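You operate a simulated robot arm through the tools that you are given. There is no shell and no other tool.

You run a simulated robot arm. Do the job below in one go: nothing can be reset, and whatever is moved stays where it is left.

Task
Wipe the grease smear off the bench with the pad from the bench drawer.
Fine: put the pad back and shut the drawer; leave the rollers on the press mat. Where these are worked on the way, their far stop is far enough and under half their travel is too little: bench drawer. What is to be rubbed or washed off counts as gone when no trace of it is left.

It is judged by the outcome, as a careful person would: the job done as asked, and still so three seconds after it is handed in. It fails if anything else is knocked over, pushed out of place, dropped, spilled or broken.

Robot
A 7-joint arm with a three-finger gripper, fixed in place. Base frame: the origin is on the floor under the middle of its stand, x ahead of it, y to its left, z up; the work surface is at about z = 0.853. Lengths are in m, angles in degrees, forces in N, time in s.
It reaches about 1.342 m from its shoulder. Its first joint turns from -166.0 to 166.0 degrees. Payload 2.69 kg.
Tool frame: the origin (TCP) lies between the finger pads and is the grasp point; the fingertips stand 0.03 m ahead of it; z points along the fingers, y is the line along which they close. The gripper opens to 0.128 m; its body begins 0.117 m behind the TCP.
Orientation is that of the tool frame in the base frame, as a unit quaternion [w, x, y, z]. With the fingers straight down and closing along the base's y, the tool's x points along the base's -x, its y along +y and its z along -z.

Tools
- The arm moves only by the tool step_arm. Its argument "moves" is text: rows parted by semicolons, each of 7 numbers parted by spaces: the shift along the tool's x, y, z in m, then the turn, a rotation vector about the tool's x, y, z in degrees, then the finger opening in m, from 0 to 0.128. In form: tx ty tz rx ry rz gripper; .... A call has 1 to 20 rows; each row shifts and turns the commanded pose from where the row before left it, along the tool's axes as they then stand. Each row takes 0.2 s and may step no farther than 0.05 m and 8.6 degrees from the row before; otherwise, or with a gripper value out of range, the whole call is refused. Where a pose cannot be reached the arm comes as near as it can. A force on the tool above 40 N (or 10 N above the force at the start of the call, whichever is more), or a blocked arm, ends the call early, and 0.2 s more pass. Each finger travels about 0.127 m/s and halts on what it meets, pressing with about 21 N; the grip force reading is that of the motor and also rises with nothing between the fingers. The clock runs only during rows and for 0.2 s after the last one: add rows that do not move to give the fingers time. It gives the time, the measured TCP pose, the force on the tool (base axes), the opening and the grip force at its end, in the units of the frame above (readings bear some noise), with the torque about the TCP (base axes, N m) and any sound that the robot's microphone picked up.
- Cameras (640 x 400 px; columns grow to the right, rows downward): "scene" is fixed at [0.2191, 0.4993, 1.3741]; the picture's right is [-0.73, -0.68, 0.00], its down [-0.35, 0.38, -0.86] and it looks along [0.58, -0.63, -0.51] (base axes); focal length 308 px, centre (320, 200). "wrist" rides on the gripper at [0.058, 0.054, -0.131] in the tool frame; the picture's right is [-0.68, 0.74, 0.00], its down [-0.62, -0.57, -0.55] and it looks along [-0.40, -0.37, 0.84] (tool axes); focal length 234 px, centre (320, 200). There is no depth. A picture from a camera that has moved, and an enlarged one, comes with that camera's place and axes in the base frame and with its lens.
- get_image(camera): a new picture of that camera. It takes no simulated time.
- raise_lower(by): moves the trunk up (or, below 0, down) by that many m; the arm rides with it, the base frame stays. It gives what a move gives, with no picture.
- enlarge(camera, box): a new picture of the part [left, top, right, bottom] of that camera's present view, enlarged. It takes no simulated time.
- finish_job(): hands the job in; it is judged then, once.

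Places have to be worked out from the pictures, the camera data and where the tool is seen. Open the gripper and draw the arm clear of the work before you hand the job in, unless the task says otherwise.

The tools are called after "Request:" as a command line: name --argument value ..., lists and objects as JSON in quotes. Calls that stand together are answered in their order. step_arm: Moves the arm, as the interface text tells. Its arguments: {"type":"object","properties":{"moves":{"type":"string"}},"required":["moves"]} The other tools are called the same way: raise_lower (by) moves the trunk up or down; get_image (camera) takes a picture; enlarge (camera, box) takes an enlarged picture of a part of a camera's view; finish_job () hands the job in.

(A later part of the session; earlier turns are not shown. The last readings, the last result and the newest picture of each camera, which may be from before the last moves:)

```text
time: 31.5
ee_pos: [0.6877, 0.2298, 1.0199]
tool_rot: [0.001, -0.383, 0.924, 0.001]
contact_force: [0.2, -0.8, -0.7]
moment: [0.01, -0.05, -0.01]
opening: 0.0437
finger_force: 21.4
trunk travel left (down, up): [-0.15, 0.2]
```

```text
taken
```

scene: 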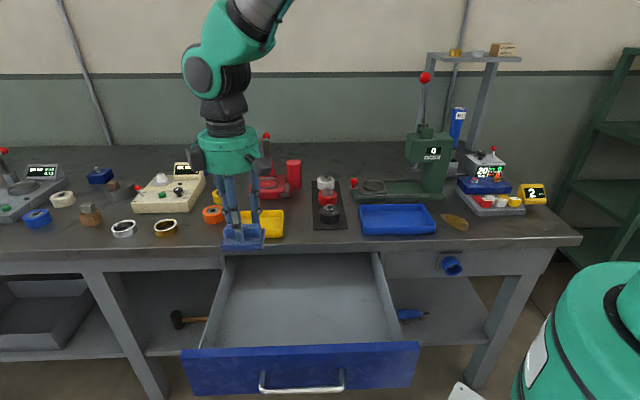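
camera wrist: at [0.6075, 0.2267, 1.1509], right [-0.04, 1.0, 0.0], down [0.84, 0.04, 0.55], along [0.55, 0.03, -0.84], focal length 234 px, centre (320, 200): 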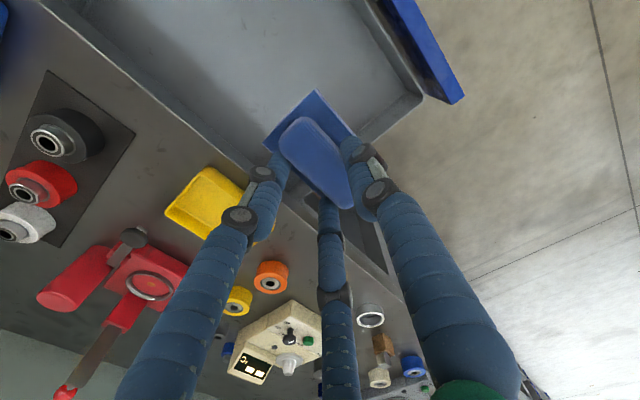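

The pad is in hand. I enlarge to measure how it sits below the tool, and the smear outline for planning strokes.

Request:
enlarge --camera "scene" --box '[200, 190, 290, 260]'

Request:
enlarge --camera "wrist" --box '[250, 80, 380, 220]'

Request:
enlarge --camera "scene" --box '[410, 190, 530, 260]'

```text
5.71 times, centred on (245, 225) of scene
camera zoom: at [0.2191, 0.4993, 1.3741], right [-0.73, -0.68, 0.0], down [-0.35, 0.38, -0.86], along [0.58, -0.63, -0.51], focal length 1758 px, centre (749, 57)
```

zoom: 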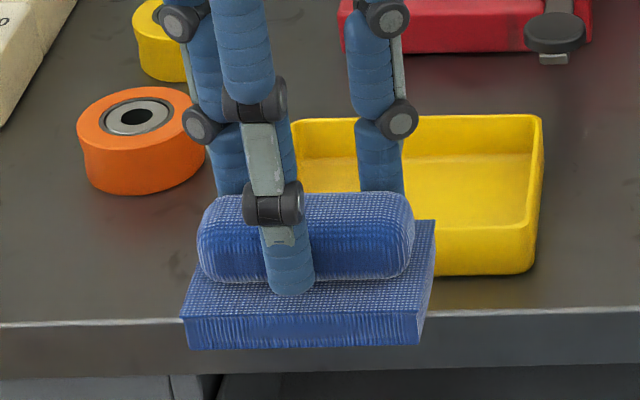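

```text
2.86 times, centred on (315, 150) of wrist
camera zoom: at [0.6075, 0.2267, 1.1509], right [-0.04, 1.0, 0.0], down [0.84, 0.04, 0.55], along [0.55, 0.03, -0.84], focal length 669 px, centre (334, 343)
```

zoom: 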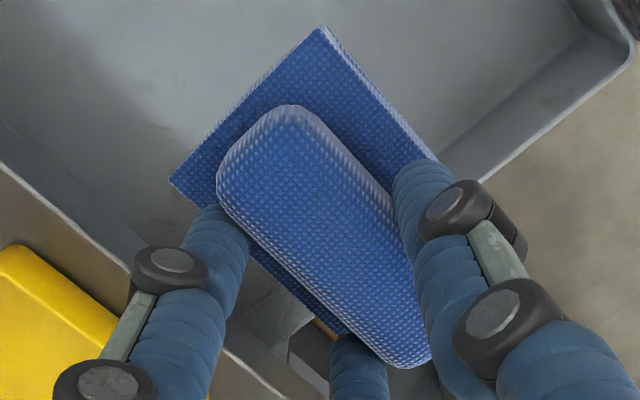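

```text
5.33 times, centred on (470, 225) of scene
camera zoom: at [0.2191, 0.4993, 1.3741], right [-0.73, -0.68, 0.0], down [-0.35, 0.38, -0.86], along [0.58, -0.63, -0.51], focal length 1641 px, centre (-480, 67)
```

zoom: 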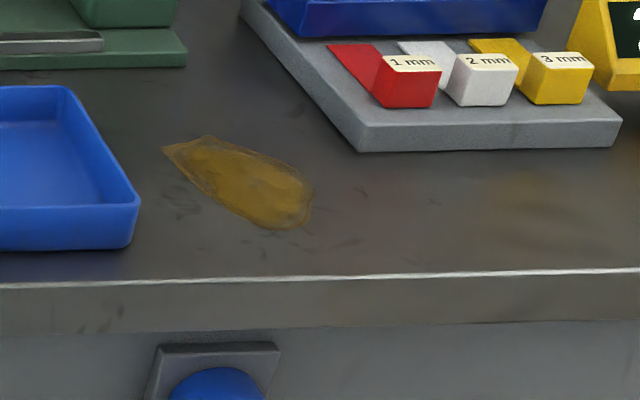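

The pad hangs level, its centre about 1.1 cm on the user side of the tool axis. The smear spans roughly u 0.04–0.108, depth 0.49–0.585. I carry the pad at z ≈ 1.05 over the low bench items to above the smear's near side.

Request:
step_arm --moves "0 0 -0.03 0 0 0 0.0; 0.041 -0.0126 0 0 0 0 0.0; 0.041 -0.0126 0 0 0 0 0.0; 0.041 -0.0126 0 0 0 0 0.0; 0.041 -0.0126 0 0 0 0 0.0; 0.041 -0.0126 0 0 0 0 0.0; 0.041 -0.0126 0 0 0 0 0.0; 0.041 -0.0126 0 0 0 0 0.0; 0.041 -0.0126 0 0 0 0 0.0; 0.041 -0.0126 0 0 0 0 0.0; 0.041 -0.0126 0 0 0 0 0.0; 0.041 -0.0126 0 0 0 0 0.0; 0.041 -0.0126 0 0 0 0 0.0; 0.041 -0.0126 0 0 0 0 0.0; 0.041 -0.0126 0 0 0 0 0.0; 0 0 0 0 0 0 0.0"

Request:
get_image --camera "wrist"

Request:
get_image --camera "scene"

```text
time: 34.9
ee_pos: [0.4051, -0.3013, 1.0426]
tool_rot: [0.0, -0.385, 0.923, 0.001]
contact_force: [-0.4, -0.1, -1.0]
moment: [0.02, -0.02, 0.0]
opening: 0.0438
finger_force: 21.2
trunk travel left (down, up): [-0.15, 0.2]
```

```text
taken
camera wrist: at [0.3251, -0.3049, 1.1732], right [-0.04, 1.0, 0.0], down [0.84, 0.04, 0.55], along [0.55, 0.03, -0.84], focal length 234 px, centre (320, 200)
```

wrist: 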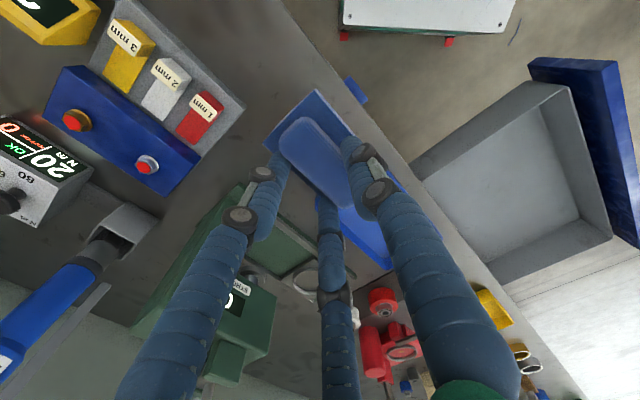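

```text
taken
```

scene: 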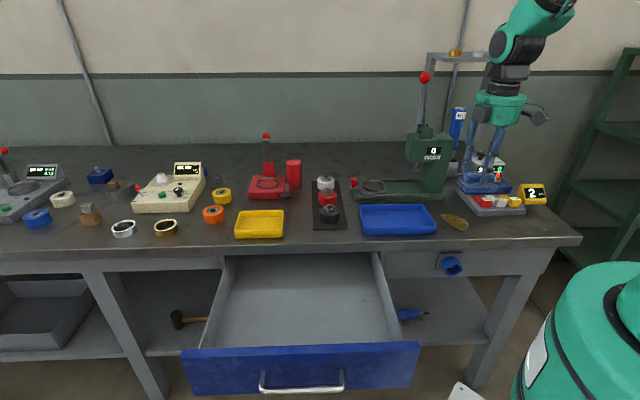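

The pad is above the smear's near half, clear of the grey plate and the blue tray. I lower to about 1.5 cm above touching.

Request:
step_arm --moves "-0.002 0 0.04 0 0 0 0.0; 0 0 0.04 0 0 0 0.0; 0 0 0.03 0 0 0 0.0; 0 0 0.015 0 0 0 0.0; 0 0 0 0 0 0 0.0"

Request:
get_image --camera "scene"

Request:
enlarge --camera "scene" --box '[390, 150, 530, 260]'

Request:
get_image --camera "wrist"

```text
time: 36.1
ee_pos: [0.4089, -0.2983, 0.9204]
tool_rot: [0.0, -0.384, 0.923, 0.0]
contact_force: [0.0, -0.1, 0.5]
moment: [0.0, -0.04, 0.02]
opening: 0.0436
finger_force: 21.5
trunk travel left (down, up): [-0.15, 0.2]
```

```text
taken
```

scene: 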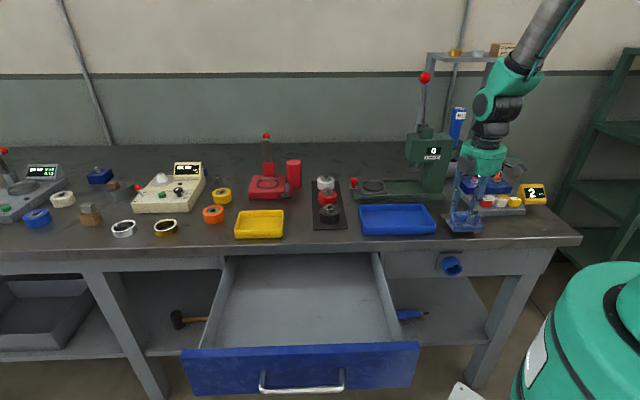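

```text
3.64 times, centred on (460, 205) of scene
camera zoom: at [0.2191, 0.4993, 1.3741], right [-0.73, -0.68, 0.0], down [-0.35, 0.38, -0.86], along [0.58, -0.63, -0.51], focal length 1119 px, centre (-189, 182)
```

zoom: 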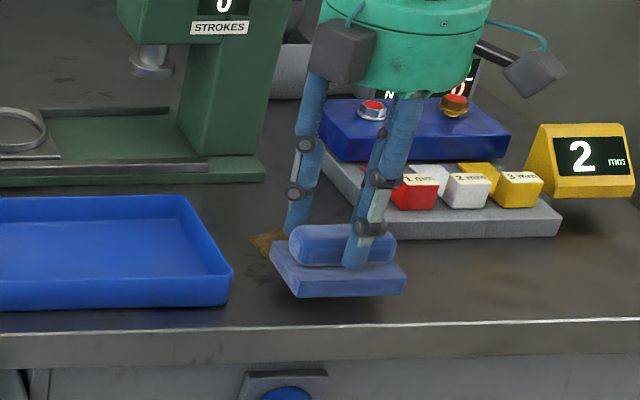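

```text
taken
camera wrist: at [0.328, -0.3022, 1.0506], right [-0.04, 1.0, 0.0], down [0.84, 0.04, 0.55], along [0.55, 0.03, -0.84], focal length 234 px, centre (320, 200)
```

wrist: 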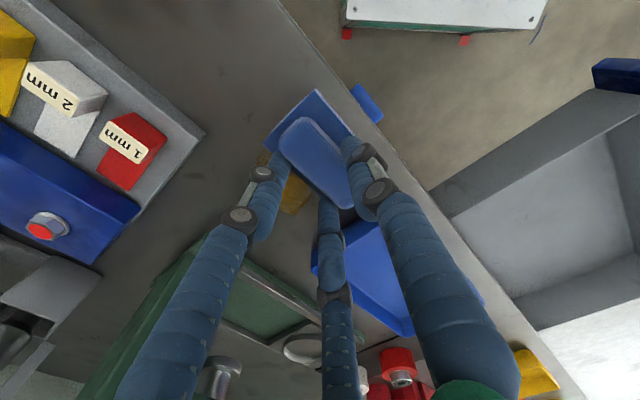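

The pad is aligned over the smear's near part with only the far tip showing. I lower in small steps to find contact.

Request:
step_arm --moves "0 0 0.006 0 0 0 0.0; 0 0 0.005 0 0 0 0.0; 0 0 0.004 0 0 0 0.0; 0 0 0 0 0 0 0.0"

```text
time: 37.1
ee_pos: [0.4095, -0.2981, 0.9056]
tool_rot: [0.0, -0.383, 0.924, 0.002]
contact_force: [0.2, -1.2, -1.1]
moment: [0.0, -0.01, 0.02]
opening: 0.0436
finger_force: 20.9
trunk travel left (down, up): [-0.15, 0.2]
```

No contact yet at 0.9056; I go on by 2 mm steps.

Request:
step_arm --moves "0 0 0.002 0 0 0 0.0; 0 0 0.002 0 0 0 0.0; 0 0 0 0 0 0 0.0"

```text
time: 37.9
ee_pos: [0.4086, -0.3016, 0.9045]
tool_rot: [0.001, -0.384, 0.923, -0.001]
contact_force: [-5.1, 9.4, 25.1]
moment: [0.47, 0.47, -0.03]
opening: 0.0435
finger_force: 20.7
trunk travel left (down, up): [-0.15, 0.2]
stopped in row 3: the force on the tool passed its limit at 40 N (the readings are from after the stop); the commanded pose is now the measured one
```

Contact: the pad touches at a tool height of about 0.905 and the force rises fast. I ease up 1 mm to get a moderate pressing force.

Request:
step_arm --moves "0 0 -0.001 0 0 0 0.0; 0 0 0 0 0 0 0.0"

Request:
enlarge --camera "scene" --box '[390, 150, 530, 260]'

```text
time: 38.5
ee_pos: [0.4106, -0.2995, 0.9043]
tool_rot: [0.001, -0.383, 0.924, -0.001]
contact_force: [-3.7, 7.0, 16.5]
moment: [0.3, 0.23, -0.05]
opening: 0.0432
finger_force: 20.9
trunk travel left (down, up): [-0.15, 0.2]
```

```text
3.64 times, centred on (460, 205) of scene
camera zoom: at [0.2191, 0.4993, 1.3741], right [-0.73, -0.68, 0.0], down [-0.35, 0.38, -0.86], along [0.58, -0.63, -0.51], focal length 1119 px, centre (-189, 182)
```

zoom: 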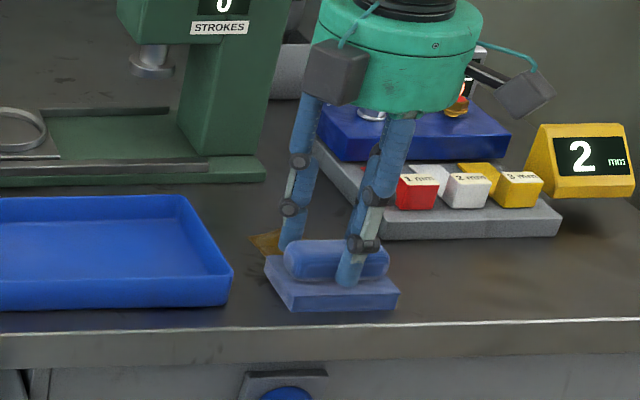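

About 16 N of pressing force, a good wiping load. I stroke away from the user over the smear and back, slowly.

Request:
step_arm --moves "0 -0.01 0 0 0 0 0.0; 0 -0.015 0 0 0 0 0.0; 0 -0.015 0 0 0 0 0.0; 0 -0.015 0 0 0 0 0.0; 0 -0.015 0 0 0 0 0.0; 0 -0.01 0 0 0 0 0.0"

Request:
enlarge --camera "scene" --box '[390, 150, 530, 260]'

Request:
get_image --camera "wrist"

```text
time: 39.9
ee_pos: [0.4661, -0.356, 0.9029]
tool_rot: [0.001, -0.384, 0.924, -0.001]
contact_force: [-4.5, 5.6, 19.9]
moment: [0.35, 0.39, -0.07]
opening: 0.0436
finger_force: 21.7
trunk travel left (down, up): [-0.15, 0.2]
```

```text
3.64 times, centred on (460, 205) of scene
camera zoom: at [0.2191, 0.4993, 1.3741], right [-0.73, -0.68, 0.0], down [-0.35, 0.38, -0.86], along [0.58, -0.63, -0.51], focal length 1119 px, centre (-189, 182)
```

zoom: 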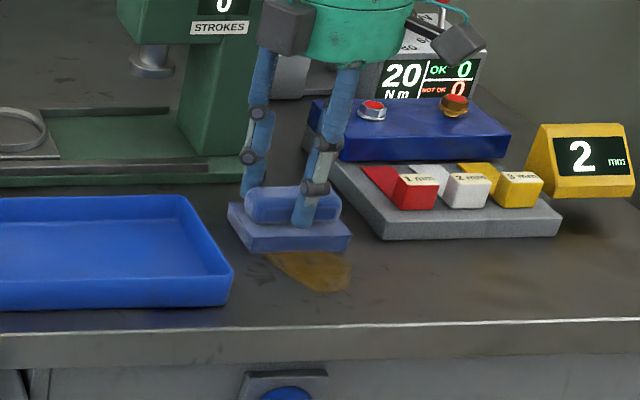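

```text
taken
camera wrist: at [0.3862, -0.3591, 1.0343], right [-0.04, 1.0, 0.0], down [0.83, 0.04, 0.55], along [0.55, 0.02, -0.83], focal length 234 px, centre (320, 200)
```

wrist: 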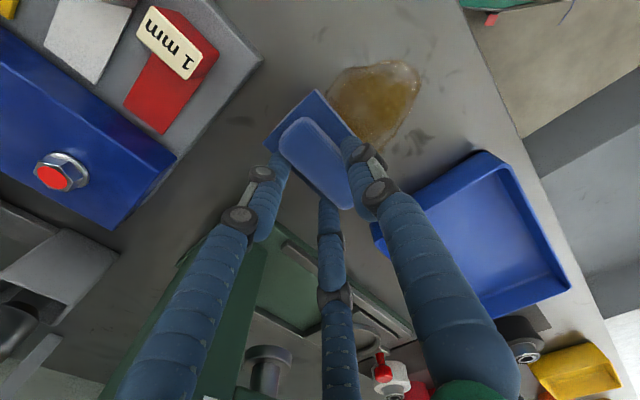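

The smear is still there after a single pass, so it needs repeated rubbing. I do several strokes back and forth at the same load.

Request:
step_arm --moves "0 0.02 0 0 0 0 0.0; 0 0.02 0 0 0 0 0.0; 0 0.02 0 0 0 0 0.0; 0 0.02 0 0 0 0 0.0; 0 -0.02 0 0 0 0 0.0; 0 -0.02 0 0 0 0 0.0; 0 -0.02 0 0 0 0 0.0; 0 -0.02 0 0 0 0 0.0; 0 0.02 0 0 0 0 0.0; 0 0.02 0 0 0 0 0.0; 0 0.02 0 0 0 0 0.0; 0 0.02 0 0 0 0 0.0; 0 -0.02 0 0 0 0 0.0; 0 -0.02 0 0 0 0 0.0; 0 -0.02 0 0 0 0 0.0; 0 -0.02 0 0 0 0 0.0"

Request:
get_image --camera "wrist"

Request:
enlarge --camera "scene" --box '[390, 150, 530, 260]'

```text
time: 43.3
ee_pos: [0.4668, -0.3587, 0.9019]
tool_rot: [0.001, -0.383, 0.924, -0.001]
contact_force: [1.1, -0.7, 0.6]
moment: [0.0, -0.04, 0.01]
opening: 0.0436
finger_force: 20.8
trunk travel left (down, up): [-0.15, 0.2]
```

```text
taken
camera wrist: at [0.3867, -0.36, 1.0328], right [-0.04, 1.0, 0.0], down [0.83, 0.04, 0.55], along [0.55, 0.02, -0.84], focal length 234 px, centre (320, 200)
```

wrist: 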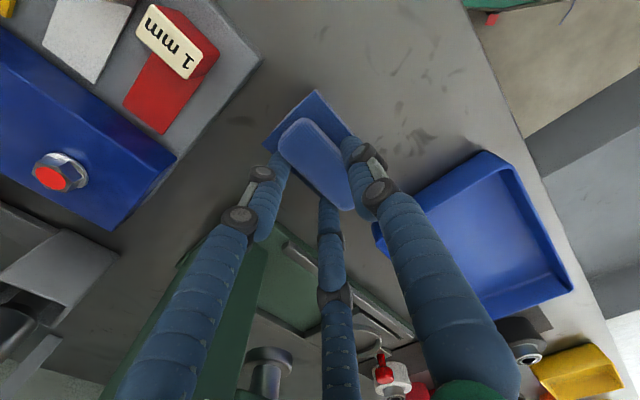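

```text
3.64 times, centred on (460, 205) of scene
camera zoom: at [0.2191, 0.4993, 1.3741], right [-0.73, -0.68, 0.0], down [-0.35, 0.38, -0.86], along [0.58, -0.63, -0.51], focal length 1119 px, centre (-189, 182)
```

zoom: 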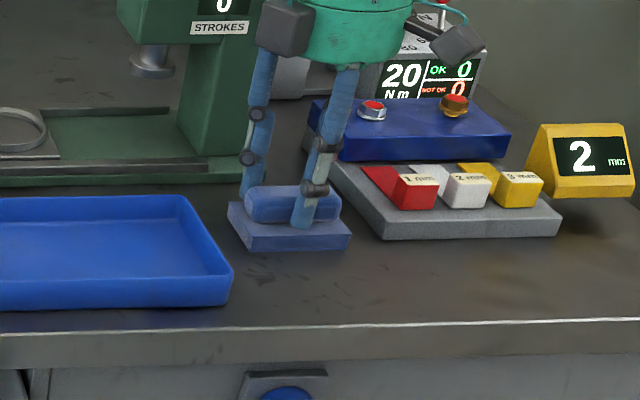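

The exposed area looks clean. I lift and draw the pad back a little to inspect the whole spot, including the part under the pad.

Request:
step_arm --moves "0 0 -0.03 0 0 0 0.0; 0 0 -0.04 0 0 0 0.0; -0.02 0.04 -0.02 0 0 0 0.0; -0.02 0.04 0 0 0 0 0.0; -0.02 0.04 0 0 0 0 0.0; 0 0 0 0 0 0 0.0"

Request:
get_image --camera "wrist"

Request:
enlarge --camera "scene" --box '[410, 190, 530, 260]'

Request:
get_image --camera "scene"

```text
time: 44.7
ee_pos: [0.4244, -0.2286, 0.995]
tool_rot: [0.001, -0.384, 0.923, 0.001]
contact_force: [-0.5, 1.2, 0.2]
moment: [-0.08, -0.02, 0.03]
opening: 0.0436
finger_force: 20.8
trunk travel left (down, up): [-0.15, 0.2]
```

```text
taken
camera wrist: at [0.3439, -0.2316, 1.1252], right [-0.04, 1.0, 0.0], down [0.83, 0.04, 0.55], along [0.55, 0.02, -0.84], focal length 234 px, centre (320, 200)
```

wrist: 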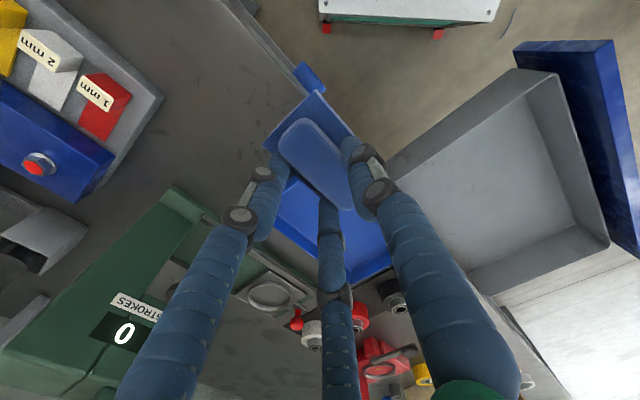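

```text
5.33 times, centred on (470, 225) of scene
camera zoom: at [0.2191, 0.4993, 1.3741], right [-0.73, -0.68, 0.0], down [-0.35, 0.38, -0.86], along [0.58, -0.63, -0.51], focal length 1641 px, centre (-480, 67)
```

zoom: 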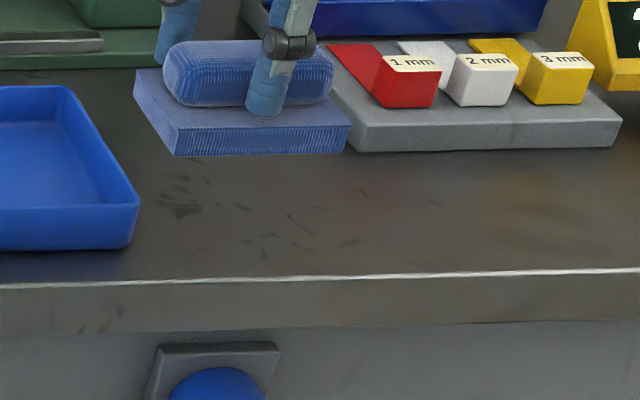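

```text
taken
```

scene: 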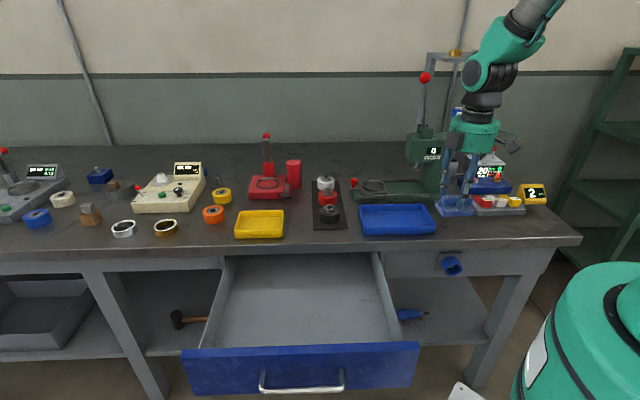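

The spot looks clean; I enlarge the wrist view around the smear's former place to check for remaining traces.

Request:
enlarge --camera "wrist" --box '[140, 40, 320, 210]'

Request:
step_arm --moves "-0.04 0 0 0 0 0 0.0; -0.04 0 0 0 0 0 0.0; -0.03 0 0 0 0 0 0.0; 0 0 0 0 0 0 0.0"

Request:
enlarge --camera "scene" --box '[410, 190, 530, 260]'

Request:
get_image --camera "wrist"

```text
2.35 times, centred on (230, 125) of wrist
camera zoom: at [0.3439, -0.2316, 1.1252], right [-0.04, 1.0, 0.0], down [0.83, 0.04, 0.55], along [0.55, 0.02, -0.84], focal length 551 px, centre (532, 376)
```

zoom: 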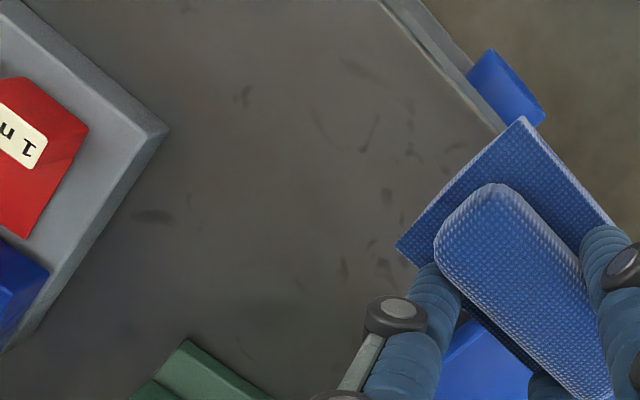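

```text
time: 45.7
ee_pos: [0.5031, -0.1506, 0.9936]
tool_rot: [0.0, -0.384, 0.923, 0.0]
contact_force: [0.6, -0.5, -1.7]
moment: [-0.03, 0.01, 0.02]
opening: 0.0437
finger_force: 21.0
trunk travel left (down, up): [-0.15, 0.2]
```

```text
5.33 times, centred on (470, 225) of scene
camera zoom: at [0.2191, 0.4993, 1.3741], right [-0.73, -0.68, 0.0], down [-0.35, 0.38, -0.86], along [0.58, -0.63, -0.51], focal length 1641 px, centre (-480, 67)
```

zoom: 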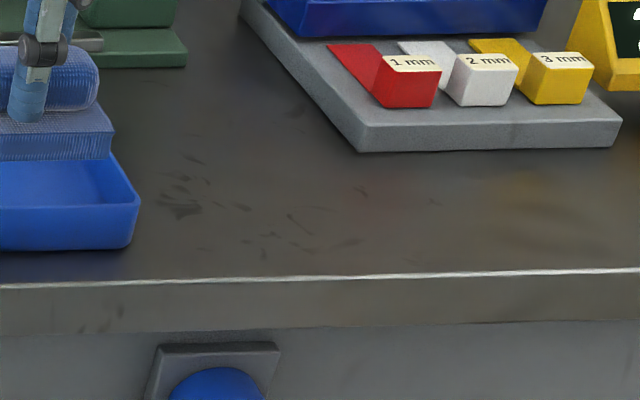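

```text
taken
camera wrist: at [0.4234, -0.1532, 1.1242], right [-0.04, 1.0, 0.0], down [0.83, 0.04, 0.55], along [0.55, 0.02, -0.84], focal length 234 px, centre (320, 200)
```

wrist: 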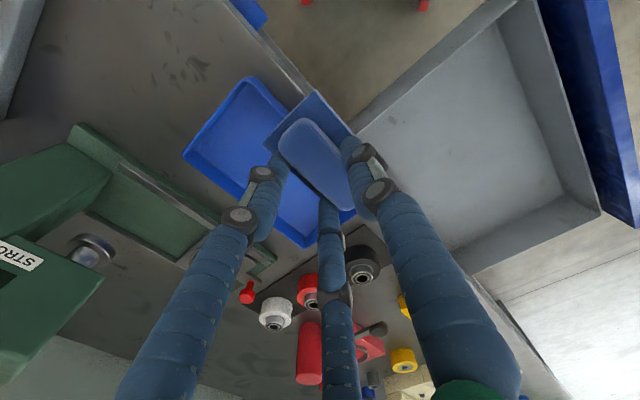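

No smear is visible from either side. I zoom in further on the exact place for any faint remainder.

Request:
enlarge --camera "scene" --box '[436, 208, 476, 238]'

Request:
enlarge --camera "wrist" --box '[120, 0, 260, 100]'

```text
13.33 times, centred on (456, 223) of scene
camera zoom: at [0.2191, 0.4993, 1.3741], right [-0.73, -0.68, 0.0], down [-0.35, 0.38, -0.86], along [0.58, -0.63, -0.51], focal length 4102 px, centre (-1493, -107)
```

zoom: 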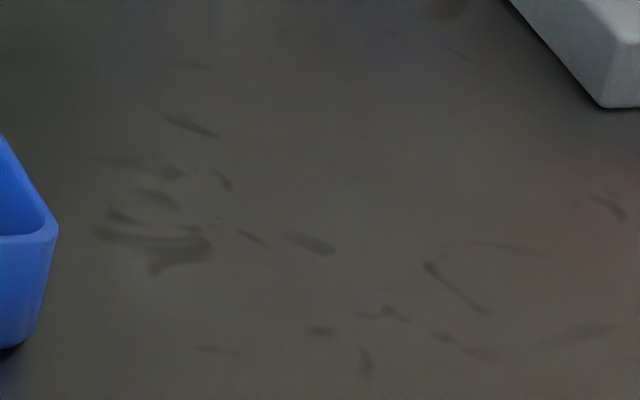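

```text
4.00 times, centred on (190, 50) of wrist
camera zoom: at [0.4234, -0.1532, 1.1242], right [-0.04, 1.0, 0.0], down [0.83, 0.04, 0.55], along [0.55, 0.02, -0.84], focal length 937 px, centre (840, 800)
```

zoom: 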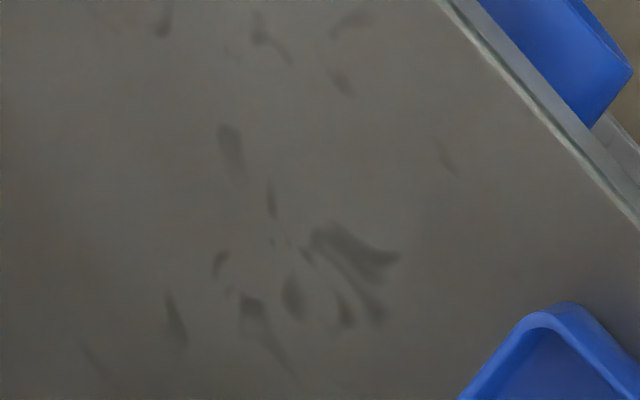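

No trace visible, only the bench's old grey scuffs. For safety I make one more set of firm strokes, slightly shifted so the smear's edges are covered with margin; first back above the spot.

Request:
step_arm --moves "0.045 -0.01 0 0 0 0 0.0; 0.045 -0.01 0 0 0 0 0.0; 0.045 -0.01 0 0 0 0 0.0; 0.045 -0.01 0 0 0 0 0.0; 0 0 0.04 0 0 0 0.0; 0 0 0.03 0 0 0 0.0; 0 0 0.01 0 0 0 0.0; 0 0 0.005 0 0 0 0.0; 0 0 0 0 0 0 0.0"

Request:
enlarge --camera "scene" --box '[390, 150, 530, 260]'

```text
time: 47.7
ee_pos: [0.4017, -0.3104, 0.9071]
tool_rot: [0.001, -0.383, 0.924, 0.0]
contact_force: [-0.4, 0.3, -1.0]
moment: [0.02, 0.0, -0.01]
opening: 0.0435
finger_force: 21.1
trunk travel left (down, up): [-0.15, 0.2]
```

```text
3.64 times, centred on (460, 205) of scene
camera zoom: at [0.2191, 0.4993, 1.3741], right [-0.73, -0.68, 0.0], down [-0.35, 0.38, -0.86], along [0.58, -0.63, -0.51], focal length 1119 px, centre (-189, 182)
```

zoom: 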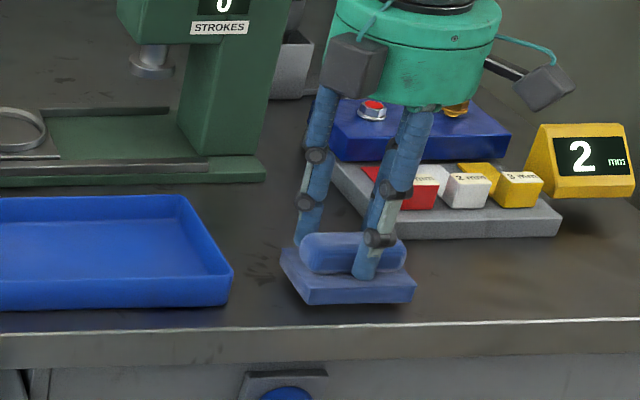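

Not touching yet; I lower by 2 mm steps to make contact again.

Request:
step_arm --moves "0 0 0.002 0 0 0 0.0; 0 0 0.002 0 0 0 0.0; 0 0 0.001 0 0 0 0.0"

```text
time: 48.5
ee_pos: [0.4029, -0.3072, 0.9022]
tool_rot: [0.001, -0.384, 0.924, 0.0]
contact_force: [-0.9, -0.4, 0.6]
moment: [0.0, -0.01, -0.02]
opening: 0.0435
finger_force: 21.1
trunk travel left (down, up): [-0.15, 0.2]
```

Request:
step_arm --moves "0 0 0.001 0 0 0 0.0; 0 0 0.001 0 0 0 0.0; 0 0 0.0005 0 0 0 0.0"

```text
time: 49.3
ee_pos: [0.4031, -0.3091, 0.9016]
tool_rot: [0.001, -0.383, 0.924, 0.0]
contact_force: [2.9, 3.8, 11.4]
moment: [0.42, 0.18, -0.15]
opening: 0.0434
finger_force: 21.1
trunk travel left (down, up): [-0.15, 0.2]
```

Contact at about 11 N. I run strokes at this line, shift 2 cm toward the tray side, and run them again.

Request:
step_arm --moves "0 -0.02 0 0 0 0 0.0; 0 -0.02 0 0 0 0 0.0; 0 -0.02 0 0 0 0 0.0; 0 -0.02 0 0 0 0 0.0; 0 0.02 0 0 0 0 0.0; 0 0.02 0 0 0 0 0.0; 0 0.02 0 0 0 0 0.0; 0 0.02 0 0 0 0 0.0; -0.02 0 0 0 0 0 0.0; 0 -0.02 0 0 0 0 0.0; 0 -0.02 0 0 0 0 0.0; 0 -0.02 0 0 0 0 0.0; 0 -0.02 0 0 0 0 0.0; 0 0.02 0 0 0 0 0.0; 0 0.02 0 0 0 0 0.0; 0 0.02 0 0 0 0 0.0; 0 0.02 0 0 0 0 0.0"

Request:
enlarge --camera "scene" --box '[390, 150, 530, 260]'

```text
time: 51.3
ee_pos: [0.4117, -0.297, 0.9022]
tool_rot: [0.0, -0.384, 0.924, 0.0]
contact_force: [0.5, 6.7, 19.0]
moment: [0.48, 0.14, -0.03]
opening: 0.0436
finger_force: 21.5
trunk travel left (down, up): [-0.15, 0.2]
stopped in row 9: the force on the tool passed its limit at 41 N (the readings are from after the stop); the commanded pose is now the measured one
```

```text
3.64 times, centred on (460, 205) of scene
camera zoom: at [0.2191, 0.4993, 1.3741], right [-0.73, -0.68, 0.0], down [-0.35, 0.38, -0.86], along [0.58, -0.63, -0.51], focal length 1119 px, centre (-189, 182)
```

zoom: 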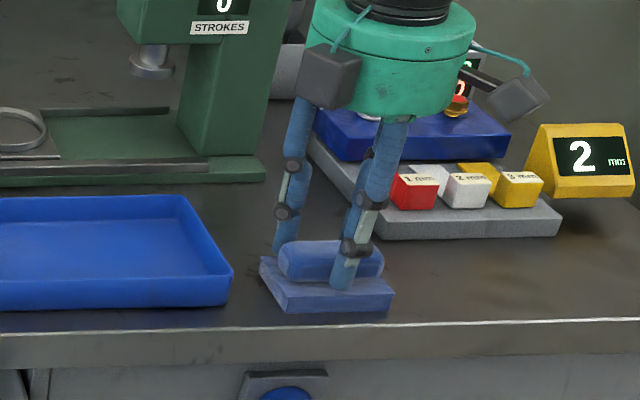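

Force limit met during the sideways shift; the pad now sits at u ≈ 0.081. I ease up half a millimetre and do the second strokes along depth.

Request:
step_arm --moves "0 -0.01 -0.0005 0 0 0 0.0; 0 -0.02 0 0 0 0 0.0; 0 -0.02 0 0 0 0 0.0; 0 -0.02 0 0 0 0 0.0; 0 -0.01 0 0 0 0 0.0; 0 0.02 0 0 0 0 0.0; 0 0.02 0 0 0 0 0.0; 0 0.02 0 0 0 0 0.0; 0 0.015 0 0 0 0 0.0"

Request:
enlarge --camera "scene" --box '[390, 150, 530, 260]'

```text
time: 53.3
ee_pos: [0.4153, -0.3007, 0.9008]
tool_rot: [0.0, -0.383, 0.924, 0.001]
contact_force: [0.8, -2.1, 17.2]
moment: [0.03, 0.0, 0.0]
opening: 0.0436
finger_force: 20.6
trunk travel left (down, up): [-0.15, 0.2]
```

```text
3.64 times, centred on (460, 205) of scene
camera zoom: at [0.2191, 0.4993, 1.3741], right [-0.73, -0.68, 0.0], down [-0.35, 0.38, -0.86], along [0.58, -0.63, -0.51], focal length 1119 px, centre (-189, 182)
```

zoom: 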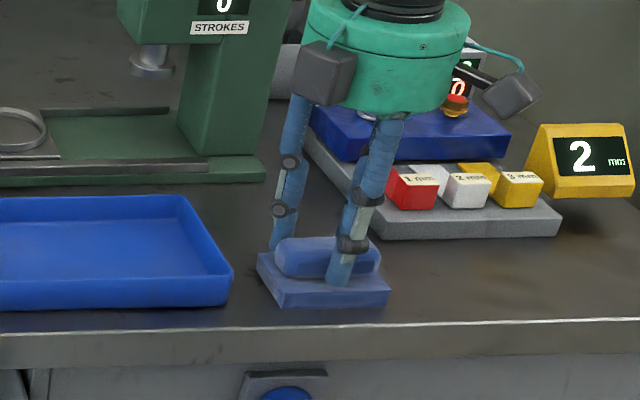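

Good contact held through those strokes. Now I lift the pad and carry it back to above the drawer, the way I came.

Request:
step_arm --moves "0 0 -0.04 0 0 0 0.0; 0 0 -0.05 0 0 0 0.0; 0 0 -0.05 0 0 0 0.0; -0.0407 0.0131 0 0 0 0 0.0; -0.0407 0.0131 0 0 0 0 0.0; -0.0407 0.0131 0 0 0 0 0.0; -0.0407 0.0131 0 0 0 0 0.0; -0.0407 0.0131 0 0 0 0 0.0; -0.0407 0.0131 0 0 0 0 0.0; -0.0407 0.0131 0 0 0 0 0.0; -0.0407 0.0131 0 0 0 0 0.0; -0.0407 0.0131 0 0 0 0 0.0; -0.0407 0.0131 0 0 0 0 0.0; -0.0407 0.0131 0 0 0 0 0.0; -0.0407 0.0131 0 0 0 0 0.0; -0.0407 0.0131 0 0 0 0 0.0; -0.0407 0.0131 0 0 0 0 0.0; 0 0 0 0 0 0 0.0"

Request:
get_image --camera "scene"

Request:
enlarge --camera "scene" --box '[410, 190, 530, 260]'

Request:
get_image --camera "wrist"

```text
time: 57.1
ee_pos: [0.6907, 0.2307, 1.0439]
tool_rot: [0.0, -0.383, 0.924, 0.0]
contact_force: [0.0, -0.6, -1.9]
moment: [-0.06, 0.04, -0.01]
opening: 0.0436
finger_force: 21.2
trunk travel left (down, up): [-0.15, 0.2]
```

```text
taken
```

scene: 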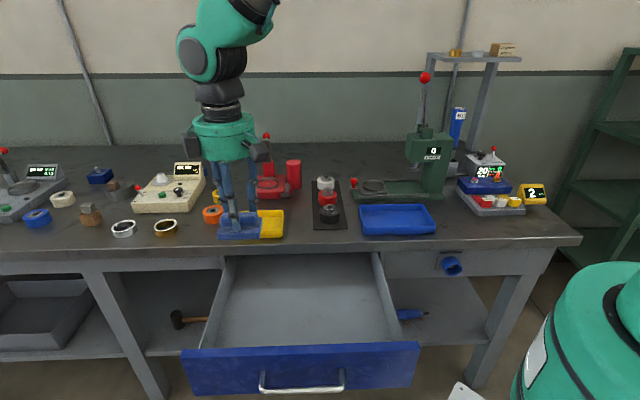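

```text
5.33 times, centred on (470, 225) of scene
camera zoom: at [0.2191, 0.4993, 1.3741], right [-0.73, -0.68, 0.0], down [-0.35, 0.38, -0.86], along [0.58, -0.63, -0.51], focal length 1641 px, centre (-480, 67)
```

zoom: 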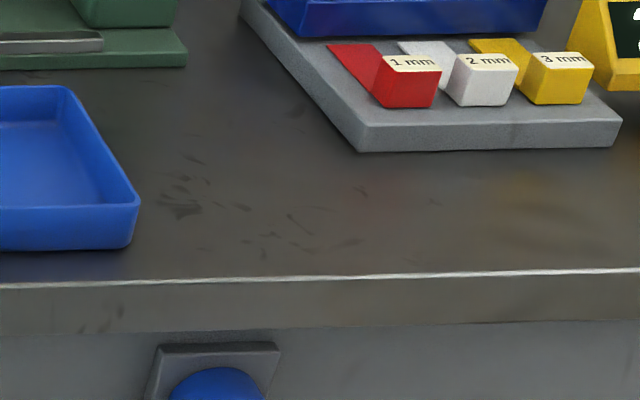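

```text
taken
camera wrist: at [0.6108, 0.2279, 1.1751], right [-0.04, 1.0, 0.0], down [0.84, 0.04, 0.55], along [0.55, 0.02, -0.84], focal length 234 px, centre (320, 200)
```

wrist: 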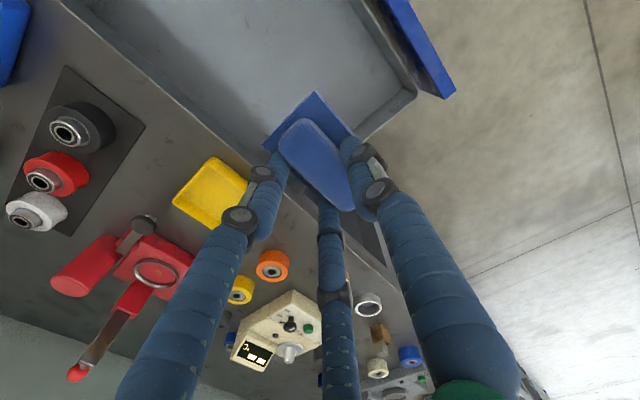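

The bench is clean and everything else is in place. I lower the pad back to where it lay in the drawer, stopping just above the floor.

Request:
step_arm --moves "0 0.002 0.05 0 0 0 0.0; 0 0 0.05 0 0 0 0.0; 0 0 0.05 0 0 0 0.0; 0 0 0.05 0 0 0 0.0; 0 0 0.05 0 0 0 0.0; 0 0 0.03 0 0 0 0.0; 0 0 0.01 0 0 0 0.0; 0 0 0 0 0 0 0.0"

Request:
enlarge --camera "scene" --box '[190, 250, 320, 350]'

```text
time: 58.9
ee_pos: [0.6875, 0.2367, 0.7538]
tool_rot: [0.0, -0.384, 0.924, 0.0]
contact_force: [0.7, 0.3, -0.5]
moment: [0.03, 0.0, 0.0]
opening: 0.0438
finger_force: 20.8
trunk travel left (down, up): [-0.15, 0.2]
```

```text
4.00 times, centred on (255, 300) of scene
camera zoom: at [0.2191, 0.4993, 1.3741], right [-0.73, -0.68, 0.0], down [-0.35, 0.38, -0.86], along [0.58, -0.63, -0.51], focal length 1230 px, centre (580, -200)
```

zoom: 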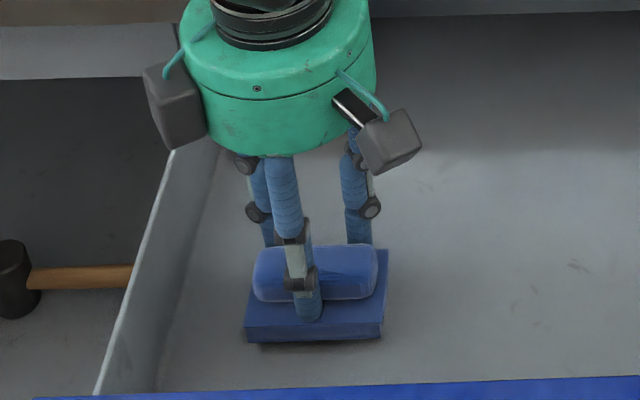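

Nearly down, still no contact. I go on by 2 mm steps until the pad rests on the drawer floor.

Request:
step_arm --moves "0 0 0.002 0 0 0 0.0; 0 0 0.002 0 0 0 0.0; 0 0 0.002 0 0 0 0.0; 0 0 0.001 0 0 0 0.0"

```text
time: 59.9
ee_pos: [0.687, 0.2344, 0.7459]
tool_rot: [0.001, -0.383, 0.924, 0.0]
contact_force: [0.1, -0.7, -0.6]
moment: [0.0, 0.02, -0.01]
opening: 0.0435
finger_force: 21.1
trunk travel left (down, up): [-0.15, 0.2]
```

Still free at 0.746; I continue gently.

Request:
step_arm --moves "0 0 0.001 0 0 0 0.0; 0 0 0.001 0 0 0 0.0; 0 0 0.001 0 0 0 0.0; 0 0 0.001 0 0 0 0.0"

```text
time: 60.9
ee_pos: [0.6889, 0.2351, 0.7436]
tool_rot: [0.003, -0.383, 0.924, 0.0]
contact_force: [0.0, -0.5, 13.4]
moment: [-0.02, 0.32, 0.06]
opening: 0.0437
finger_force: 21.4
trunk travel left (down, up): [-0.15, 0.2]
stopped in row 4: the force on the tool passed its limit at 40 N (the readings are from after the stop); the commanded pose is now the measured one
```

The pad rests on the drawer floor. I ease off slightly, open the fingers and rise.

Request:
step_arm --moves "0 0 -0.001 0 0 0 0.0; 0 0 0 0 0 0 0.05; 0 0 0 0 0 0 0.07; 0 0 0 0 0 0 0.1; 0 0 0 0 0 0 0.11; 0 0 0 0 0 0 0.11; 0 0 -0.02 0 0 0 0.11; 0 0 -0.04 0 0 0 0.11; 0 0 -0.05 0 0 0 0.11; 0 0 -0.05 0 0 0 0.11; 0 0 -0.05 0 0 0 0.11; 0 0 0 0 0 0 0.11"

Request:
get_image --camera "scene"

Request:
get_image --camera "wrist"

```text
time: 63.5
ee_pos: [0.6854, 0.2367, 0.9515]
tool_rot: [0.001, -0.384, 0.923, 0.0]
contact_force: [-0.3, -0.9, 0.7]
moment: [0.06, -0.03, -0.02]
opening: 0.1101
finger_force: 0.0
trunk travel left (down, up): [-0.15, 0.2]
```

```text
taken
```

scene: 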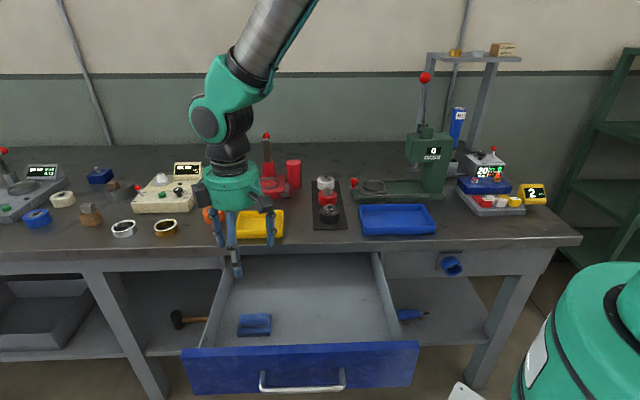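

```text
taken
camera wrist: at [0.6049, 0.2333, 1.0826], right [-0.04, 1.0, 0.0], down [0.83, 0.04, 0.55], along [0.55, 0.03, -0.83], focal length 234 px, centre (320, 200)
```

wrist: 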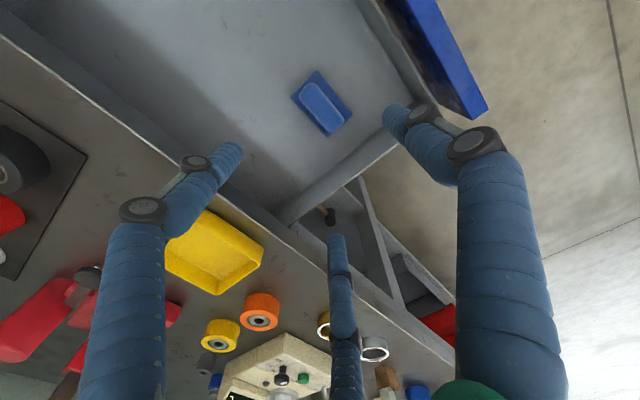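

The pad lies flat in the drawer where it was, and the fingers are free. Next I back out over the drawer front, rise, and pitch the closed fingers to horizontal to push the drawer shut.

Request:
step_arm --moves "0.0175 0.0382 -0.02 0 0 0 0.08; 0.0175 0.0382 -0.02 0 0 0 0.04; 0.0175 0.0382 -0.02 0 0 0 0.0; 0.0175 0.0382 -0.02 0 0 0 0.0; 0.0175 0.0382 -0.02 0 0 0 0.0; 0.0175 0.0382 -0.02 0 0 0 0.0; 0.0175 0.0382 -0.02 0 0 0 0.0; 0 0 0 7.5 0 0 0.0; 0 0 0 7.5 0 0 0.0; 0 0 0 7.5 0 0 0.0; 0 0 0 7.5 0 0 0.0; 0 0 0 7.5 0 0 0.0; 0 0 0 7.5 0 0 0.0; 0 0 0 7.5 0 0 0.0; 0 0 0 7.5 0 0 0.0; 0 0 0 7.5 0 0 0.0; 0 0 0 7.5 0 0 0.0; 0 0 0 7.5 0 0 0.0; 0 0 0 7.5 0 0 0.0; 0 0 0 0 0 0 0.0"

Request:
get_image --camera "scene"

Request:
get_image --camera "wrist"

```text
time: 67.7
ee_pos: [0.4127, 0.3379, 1.0926]
tool_rot: [-0.273, 0.269, -0.653, 0.653]
contact_force: [0.4, -0.8, 0.0]
moment: [-0.04, -0.03, -0.03]
opening: 0.0022
finger_force: 21.2
trunk travel left (down, up): [-0.15, 0.2]
```

```text
taken
```

scene: 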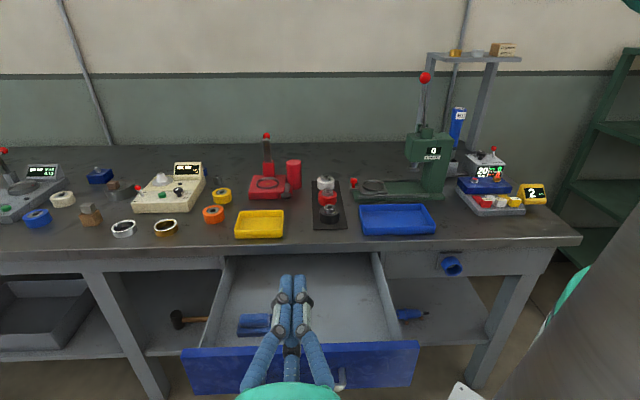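

```text
taken
camera wrist: at [0.2774, 0.3898, 1.0382], right [0.48, 0.48, -0.74], down [0.04, 0.82, 0.57], along [0.88, -0.3, 0.37], focal length 234 px, centre (320, 200)
```

wrist: 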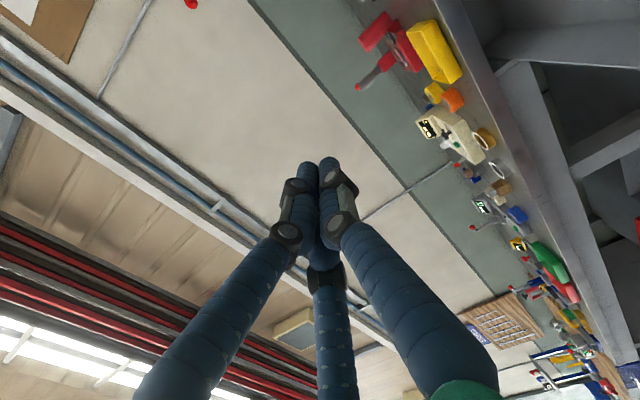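

The fist is horizontal at u 0.53, in front of the drawer. I lower it to z ≈ 0.705, below the handle bar and in front of the drawer face.

Request:
step_arm --moves "0 0.045 -0.01 0 0 0 0.0; 0 0.049 0 0 0 0 0.0; 0 0.049 0 0 0 0 0.0; 0 0.049 0 0 0 0 0.0; 0 0.049 0 0 0 0 0.0; 0 0.049 0 0 0 0 0.0; 0 0.049 0 0 0 0 0.0; 0 0.049 0 0 0 0 0.0; 0 0 0 0 0 0 0.0"

Request:
get_image --camera "wrist"

Request:
get_image --camera "scene"

```text
time: 69.7
ee_pos: [0.4081, 0.3431, 0.7046]
tool_rot: [0.271, -0.271, 0.653, -0.653]
contact_force: [-0.5, 0.6, 0.5]
moment: [0.01, -0.01, -0.03]
opening: 0.0021
finger_force: 20.4
trunk travel left (down, up): [-0.15, 0.2]
```

```text
taken
camera wrist: at [0.2734, 0.3959, 0.6508], right [0.48, 0.48, -0.74], down [0.05, 0.82, 0.57], along [0.88, -0.3, 0.37], focal length 234 px, centre (320, 200)
```

wrist: 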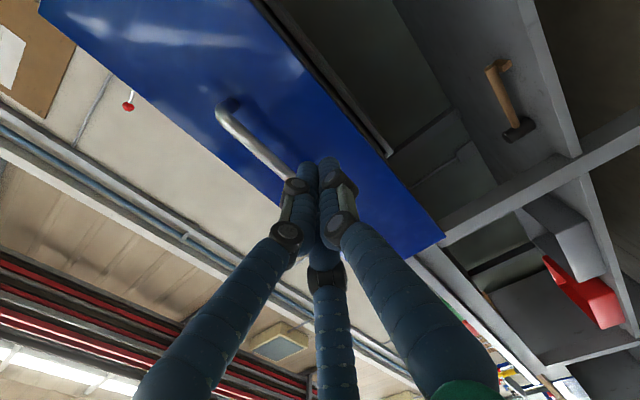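

```text
taken
```

scene: 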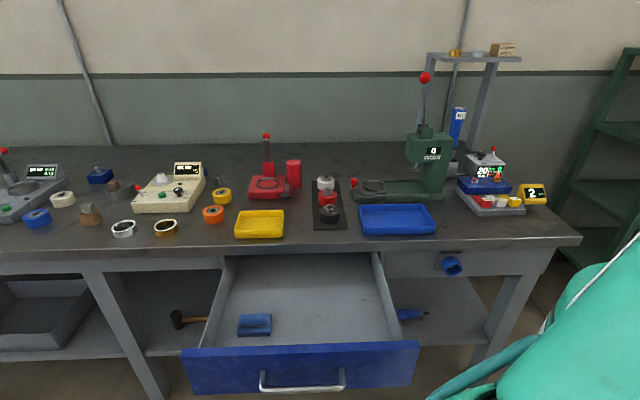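

The fist is below bar height with the face about 8 cm ahead. I drop 6 mm more for clearance under the bar, approach close to the face and check.

Request:
step_arm --moves "0 0.006 0.02 0 0 0 0.0; 0 0 0.03 0 0 0 0.0; 0 0 0.02 0 0 0 0.0; 0 0 0 0 0 0 0.0"

Request:
get_image --camera "wrist"

Request:
enlarge --camera "scene" --box '[180, 280, 430, 400]'

```text
time: 70.7
ee_pos: [0.4569, 0.2952, 0.6975]
tool_rot: [0.271, -0.271, 0.654, -0.653]
contact_force: [-0.1, -0.4, -0.3]
moment: [0.0, 0.01, -0.04]
opening: 0.0024
finger_force: 20.7
trunk travel left (down, up): [-0.15, 0.2]
```

```text
taken
camera wrist: at [0.321, 0.3464, 0.6444], right [0.48, 0.48, -0.74], down [0.05, 0.82, 0.57], along [0.88, -0.3, 0.37], focal length 234 px, centre (320, 200)
```

wrist: 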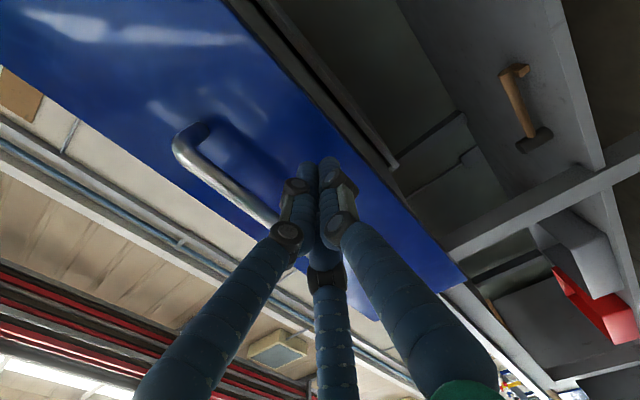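

```text
2.56 times, centred on (305, 340) of scene
camera zoom: at [0.2191, 0.4993, 1.3741], right [-0.73, -0.68, 0.0], down [-0.35, 0.38, -0.86], along [0.58, -0.63, -0.51], focal length 788 px, centre (358, -158)
```

zoom: 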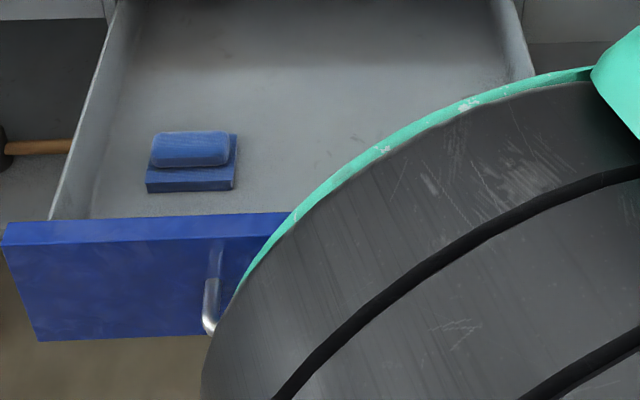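

No contact, and the fist passes under the bar toward the face. I push slowly so the pad doesn't slide in the drawer.

Request:
step_arm --moves "0 0 0.008 0 0 0 0.0; 0 0 0.008 0 0 0 0.0; 0 0 0.01 0 0 0 0.0; 0 0 0.012 0 0 0 0.0; 0 0 0.015 0 0 0 0.0; 0 0 0.015 0 0 0 0.0; 0 0 0.015 0 0 0 0.0; 0 0 0.015 0 0 0 0.0; 0 0 0.015 0 0 0 0.0"

Request:
get_image --camera "wrist"

Request:
get_image --camera "scene"

```text
time: 72.7
ee_pos: [0.5343, 0.2148, 0.6978]
tool_rot: [0.271, -0.27, 0.654, -0.653]
contact_force: [-0.4, 0.5, -0.6]
moment: [-0.02, 0.0, 0.0]
opening: 0.0021
finger_force: 31.7
trunk travel left (down, up): [-0.15, 0.2]
```

```text
taken
camera wrist: at [0.3994, 0.2666, 0.6442], right [0.48, 0.48, -0.73], down [0.05, 0.82, 0.57], along [0.88, -0.3, 0.37], focal length 234 px, centre (320, 200)
```

wrist: 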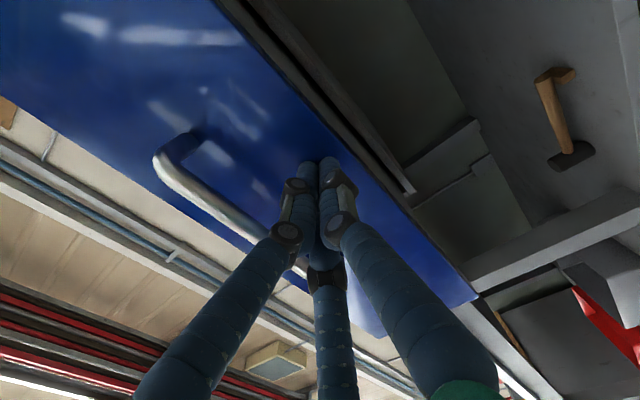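

```text
taken
```

scene: 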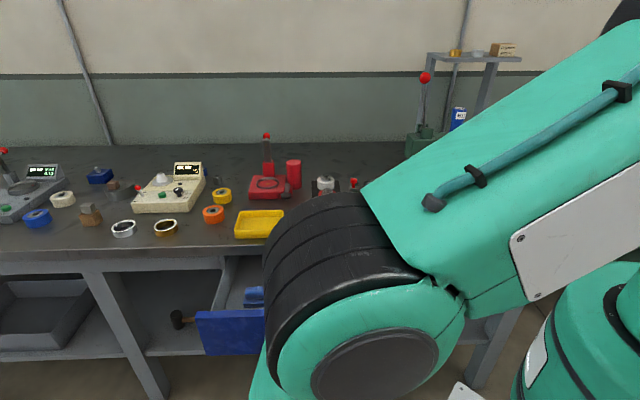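

The drawer is sliding in easily. I keep pushing at the same slow pace.

Request:
step_arm --moves "0 0 0.012 0 0 0 0.0; 0 0 0.015 0 0 0 0.0; 0 0 0.015 0 0 0 0.0; 0 0 0.015 0 0 0 0.0; 0 0 0.015 0 0 0 0.0; 0 0 0.015 0 0 0 0.0; 0 0 0.015 0 0 0 0.0; 0 0 0.015 0 0 0 0.0; 0 0 0.015 0 0 0 0.0; 0 0 0.015 0 0 0 0.0; 0 0 0.012 0 0 0 0.0"

Request:
get_image --camera "wrist"

Request:
get_image --camera "scene"

```text
time: 75.1
ee_pos: [0.6478, 0.1027, 0.6988]
tool_rot: [0.271, -0.269, 0.654, -0.653]
contact_force: [0.3, 0.3, 0.5]
moment: [0.02, 0.02, 0.0]
opening: 0.0019
finger_force: 31.2
trunk travel left (down, up): [-0.15, 0.2]
```

```text
taken
camera wrist: at [0.5121, 0.1547, 0.644], right [0.48, 0.48, -0.74], down [0.05, 0.82, 0.57], along [0.88, -0.3, 0.37], focal length 234 px, centre (320, 200)
```

wrist: 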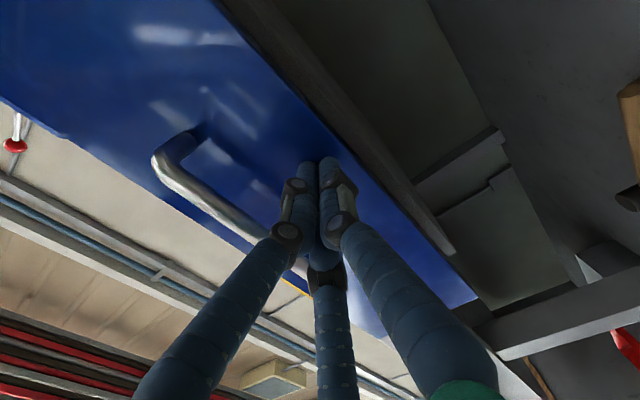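

```text
taken
```

scene: 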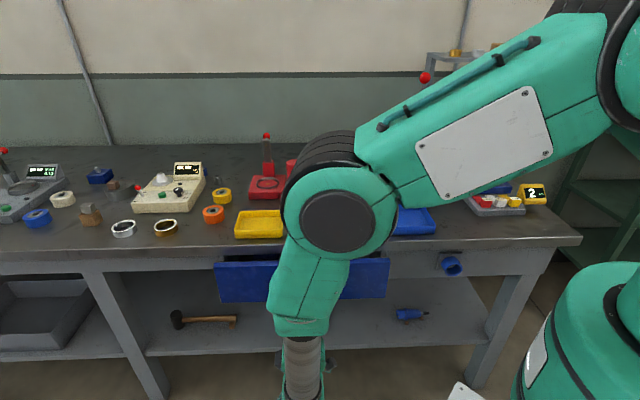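

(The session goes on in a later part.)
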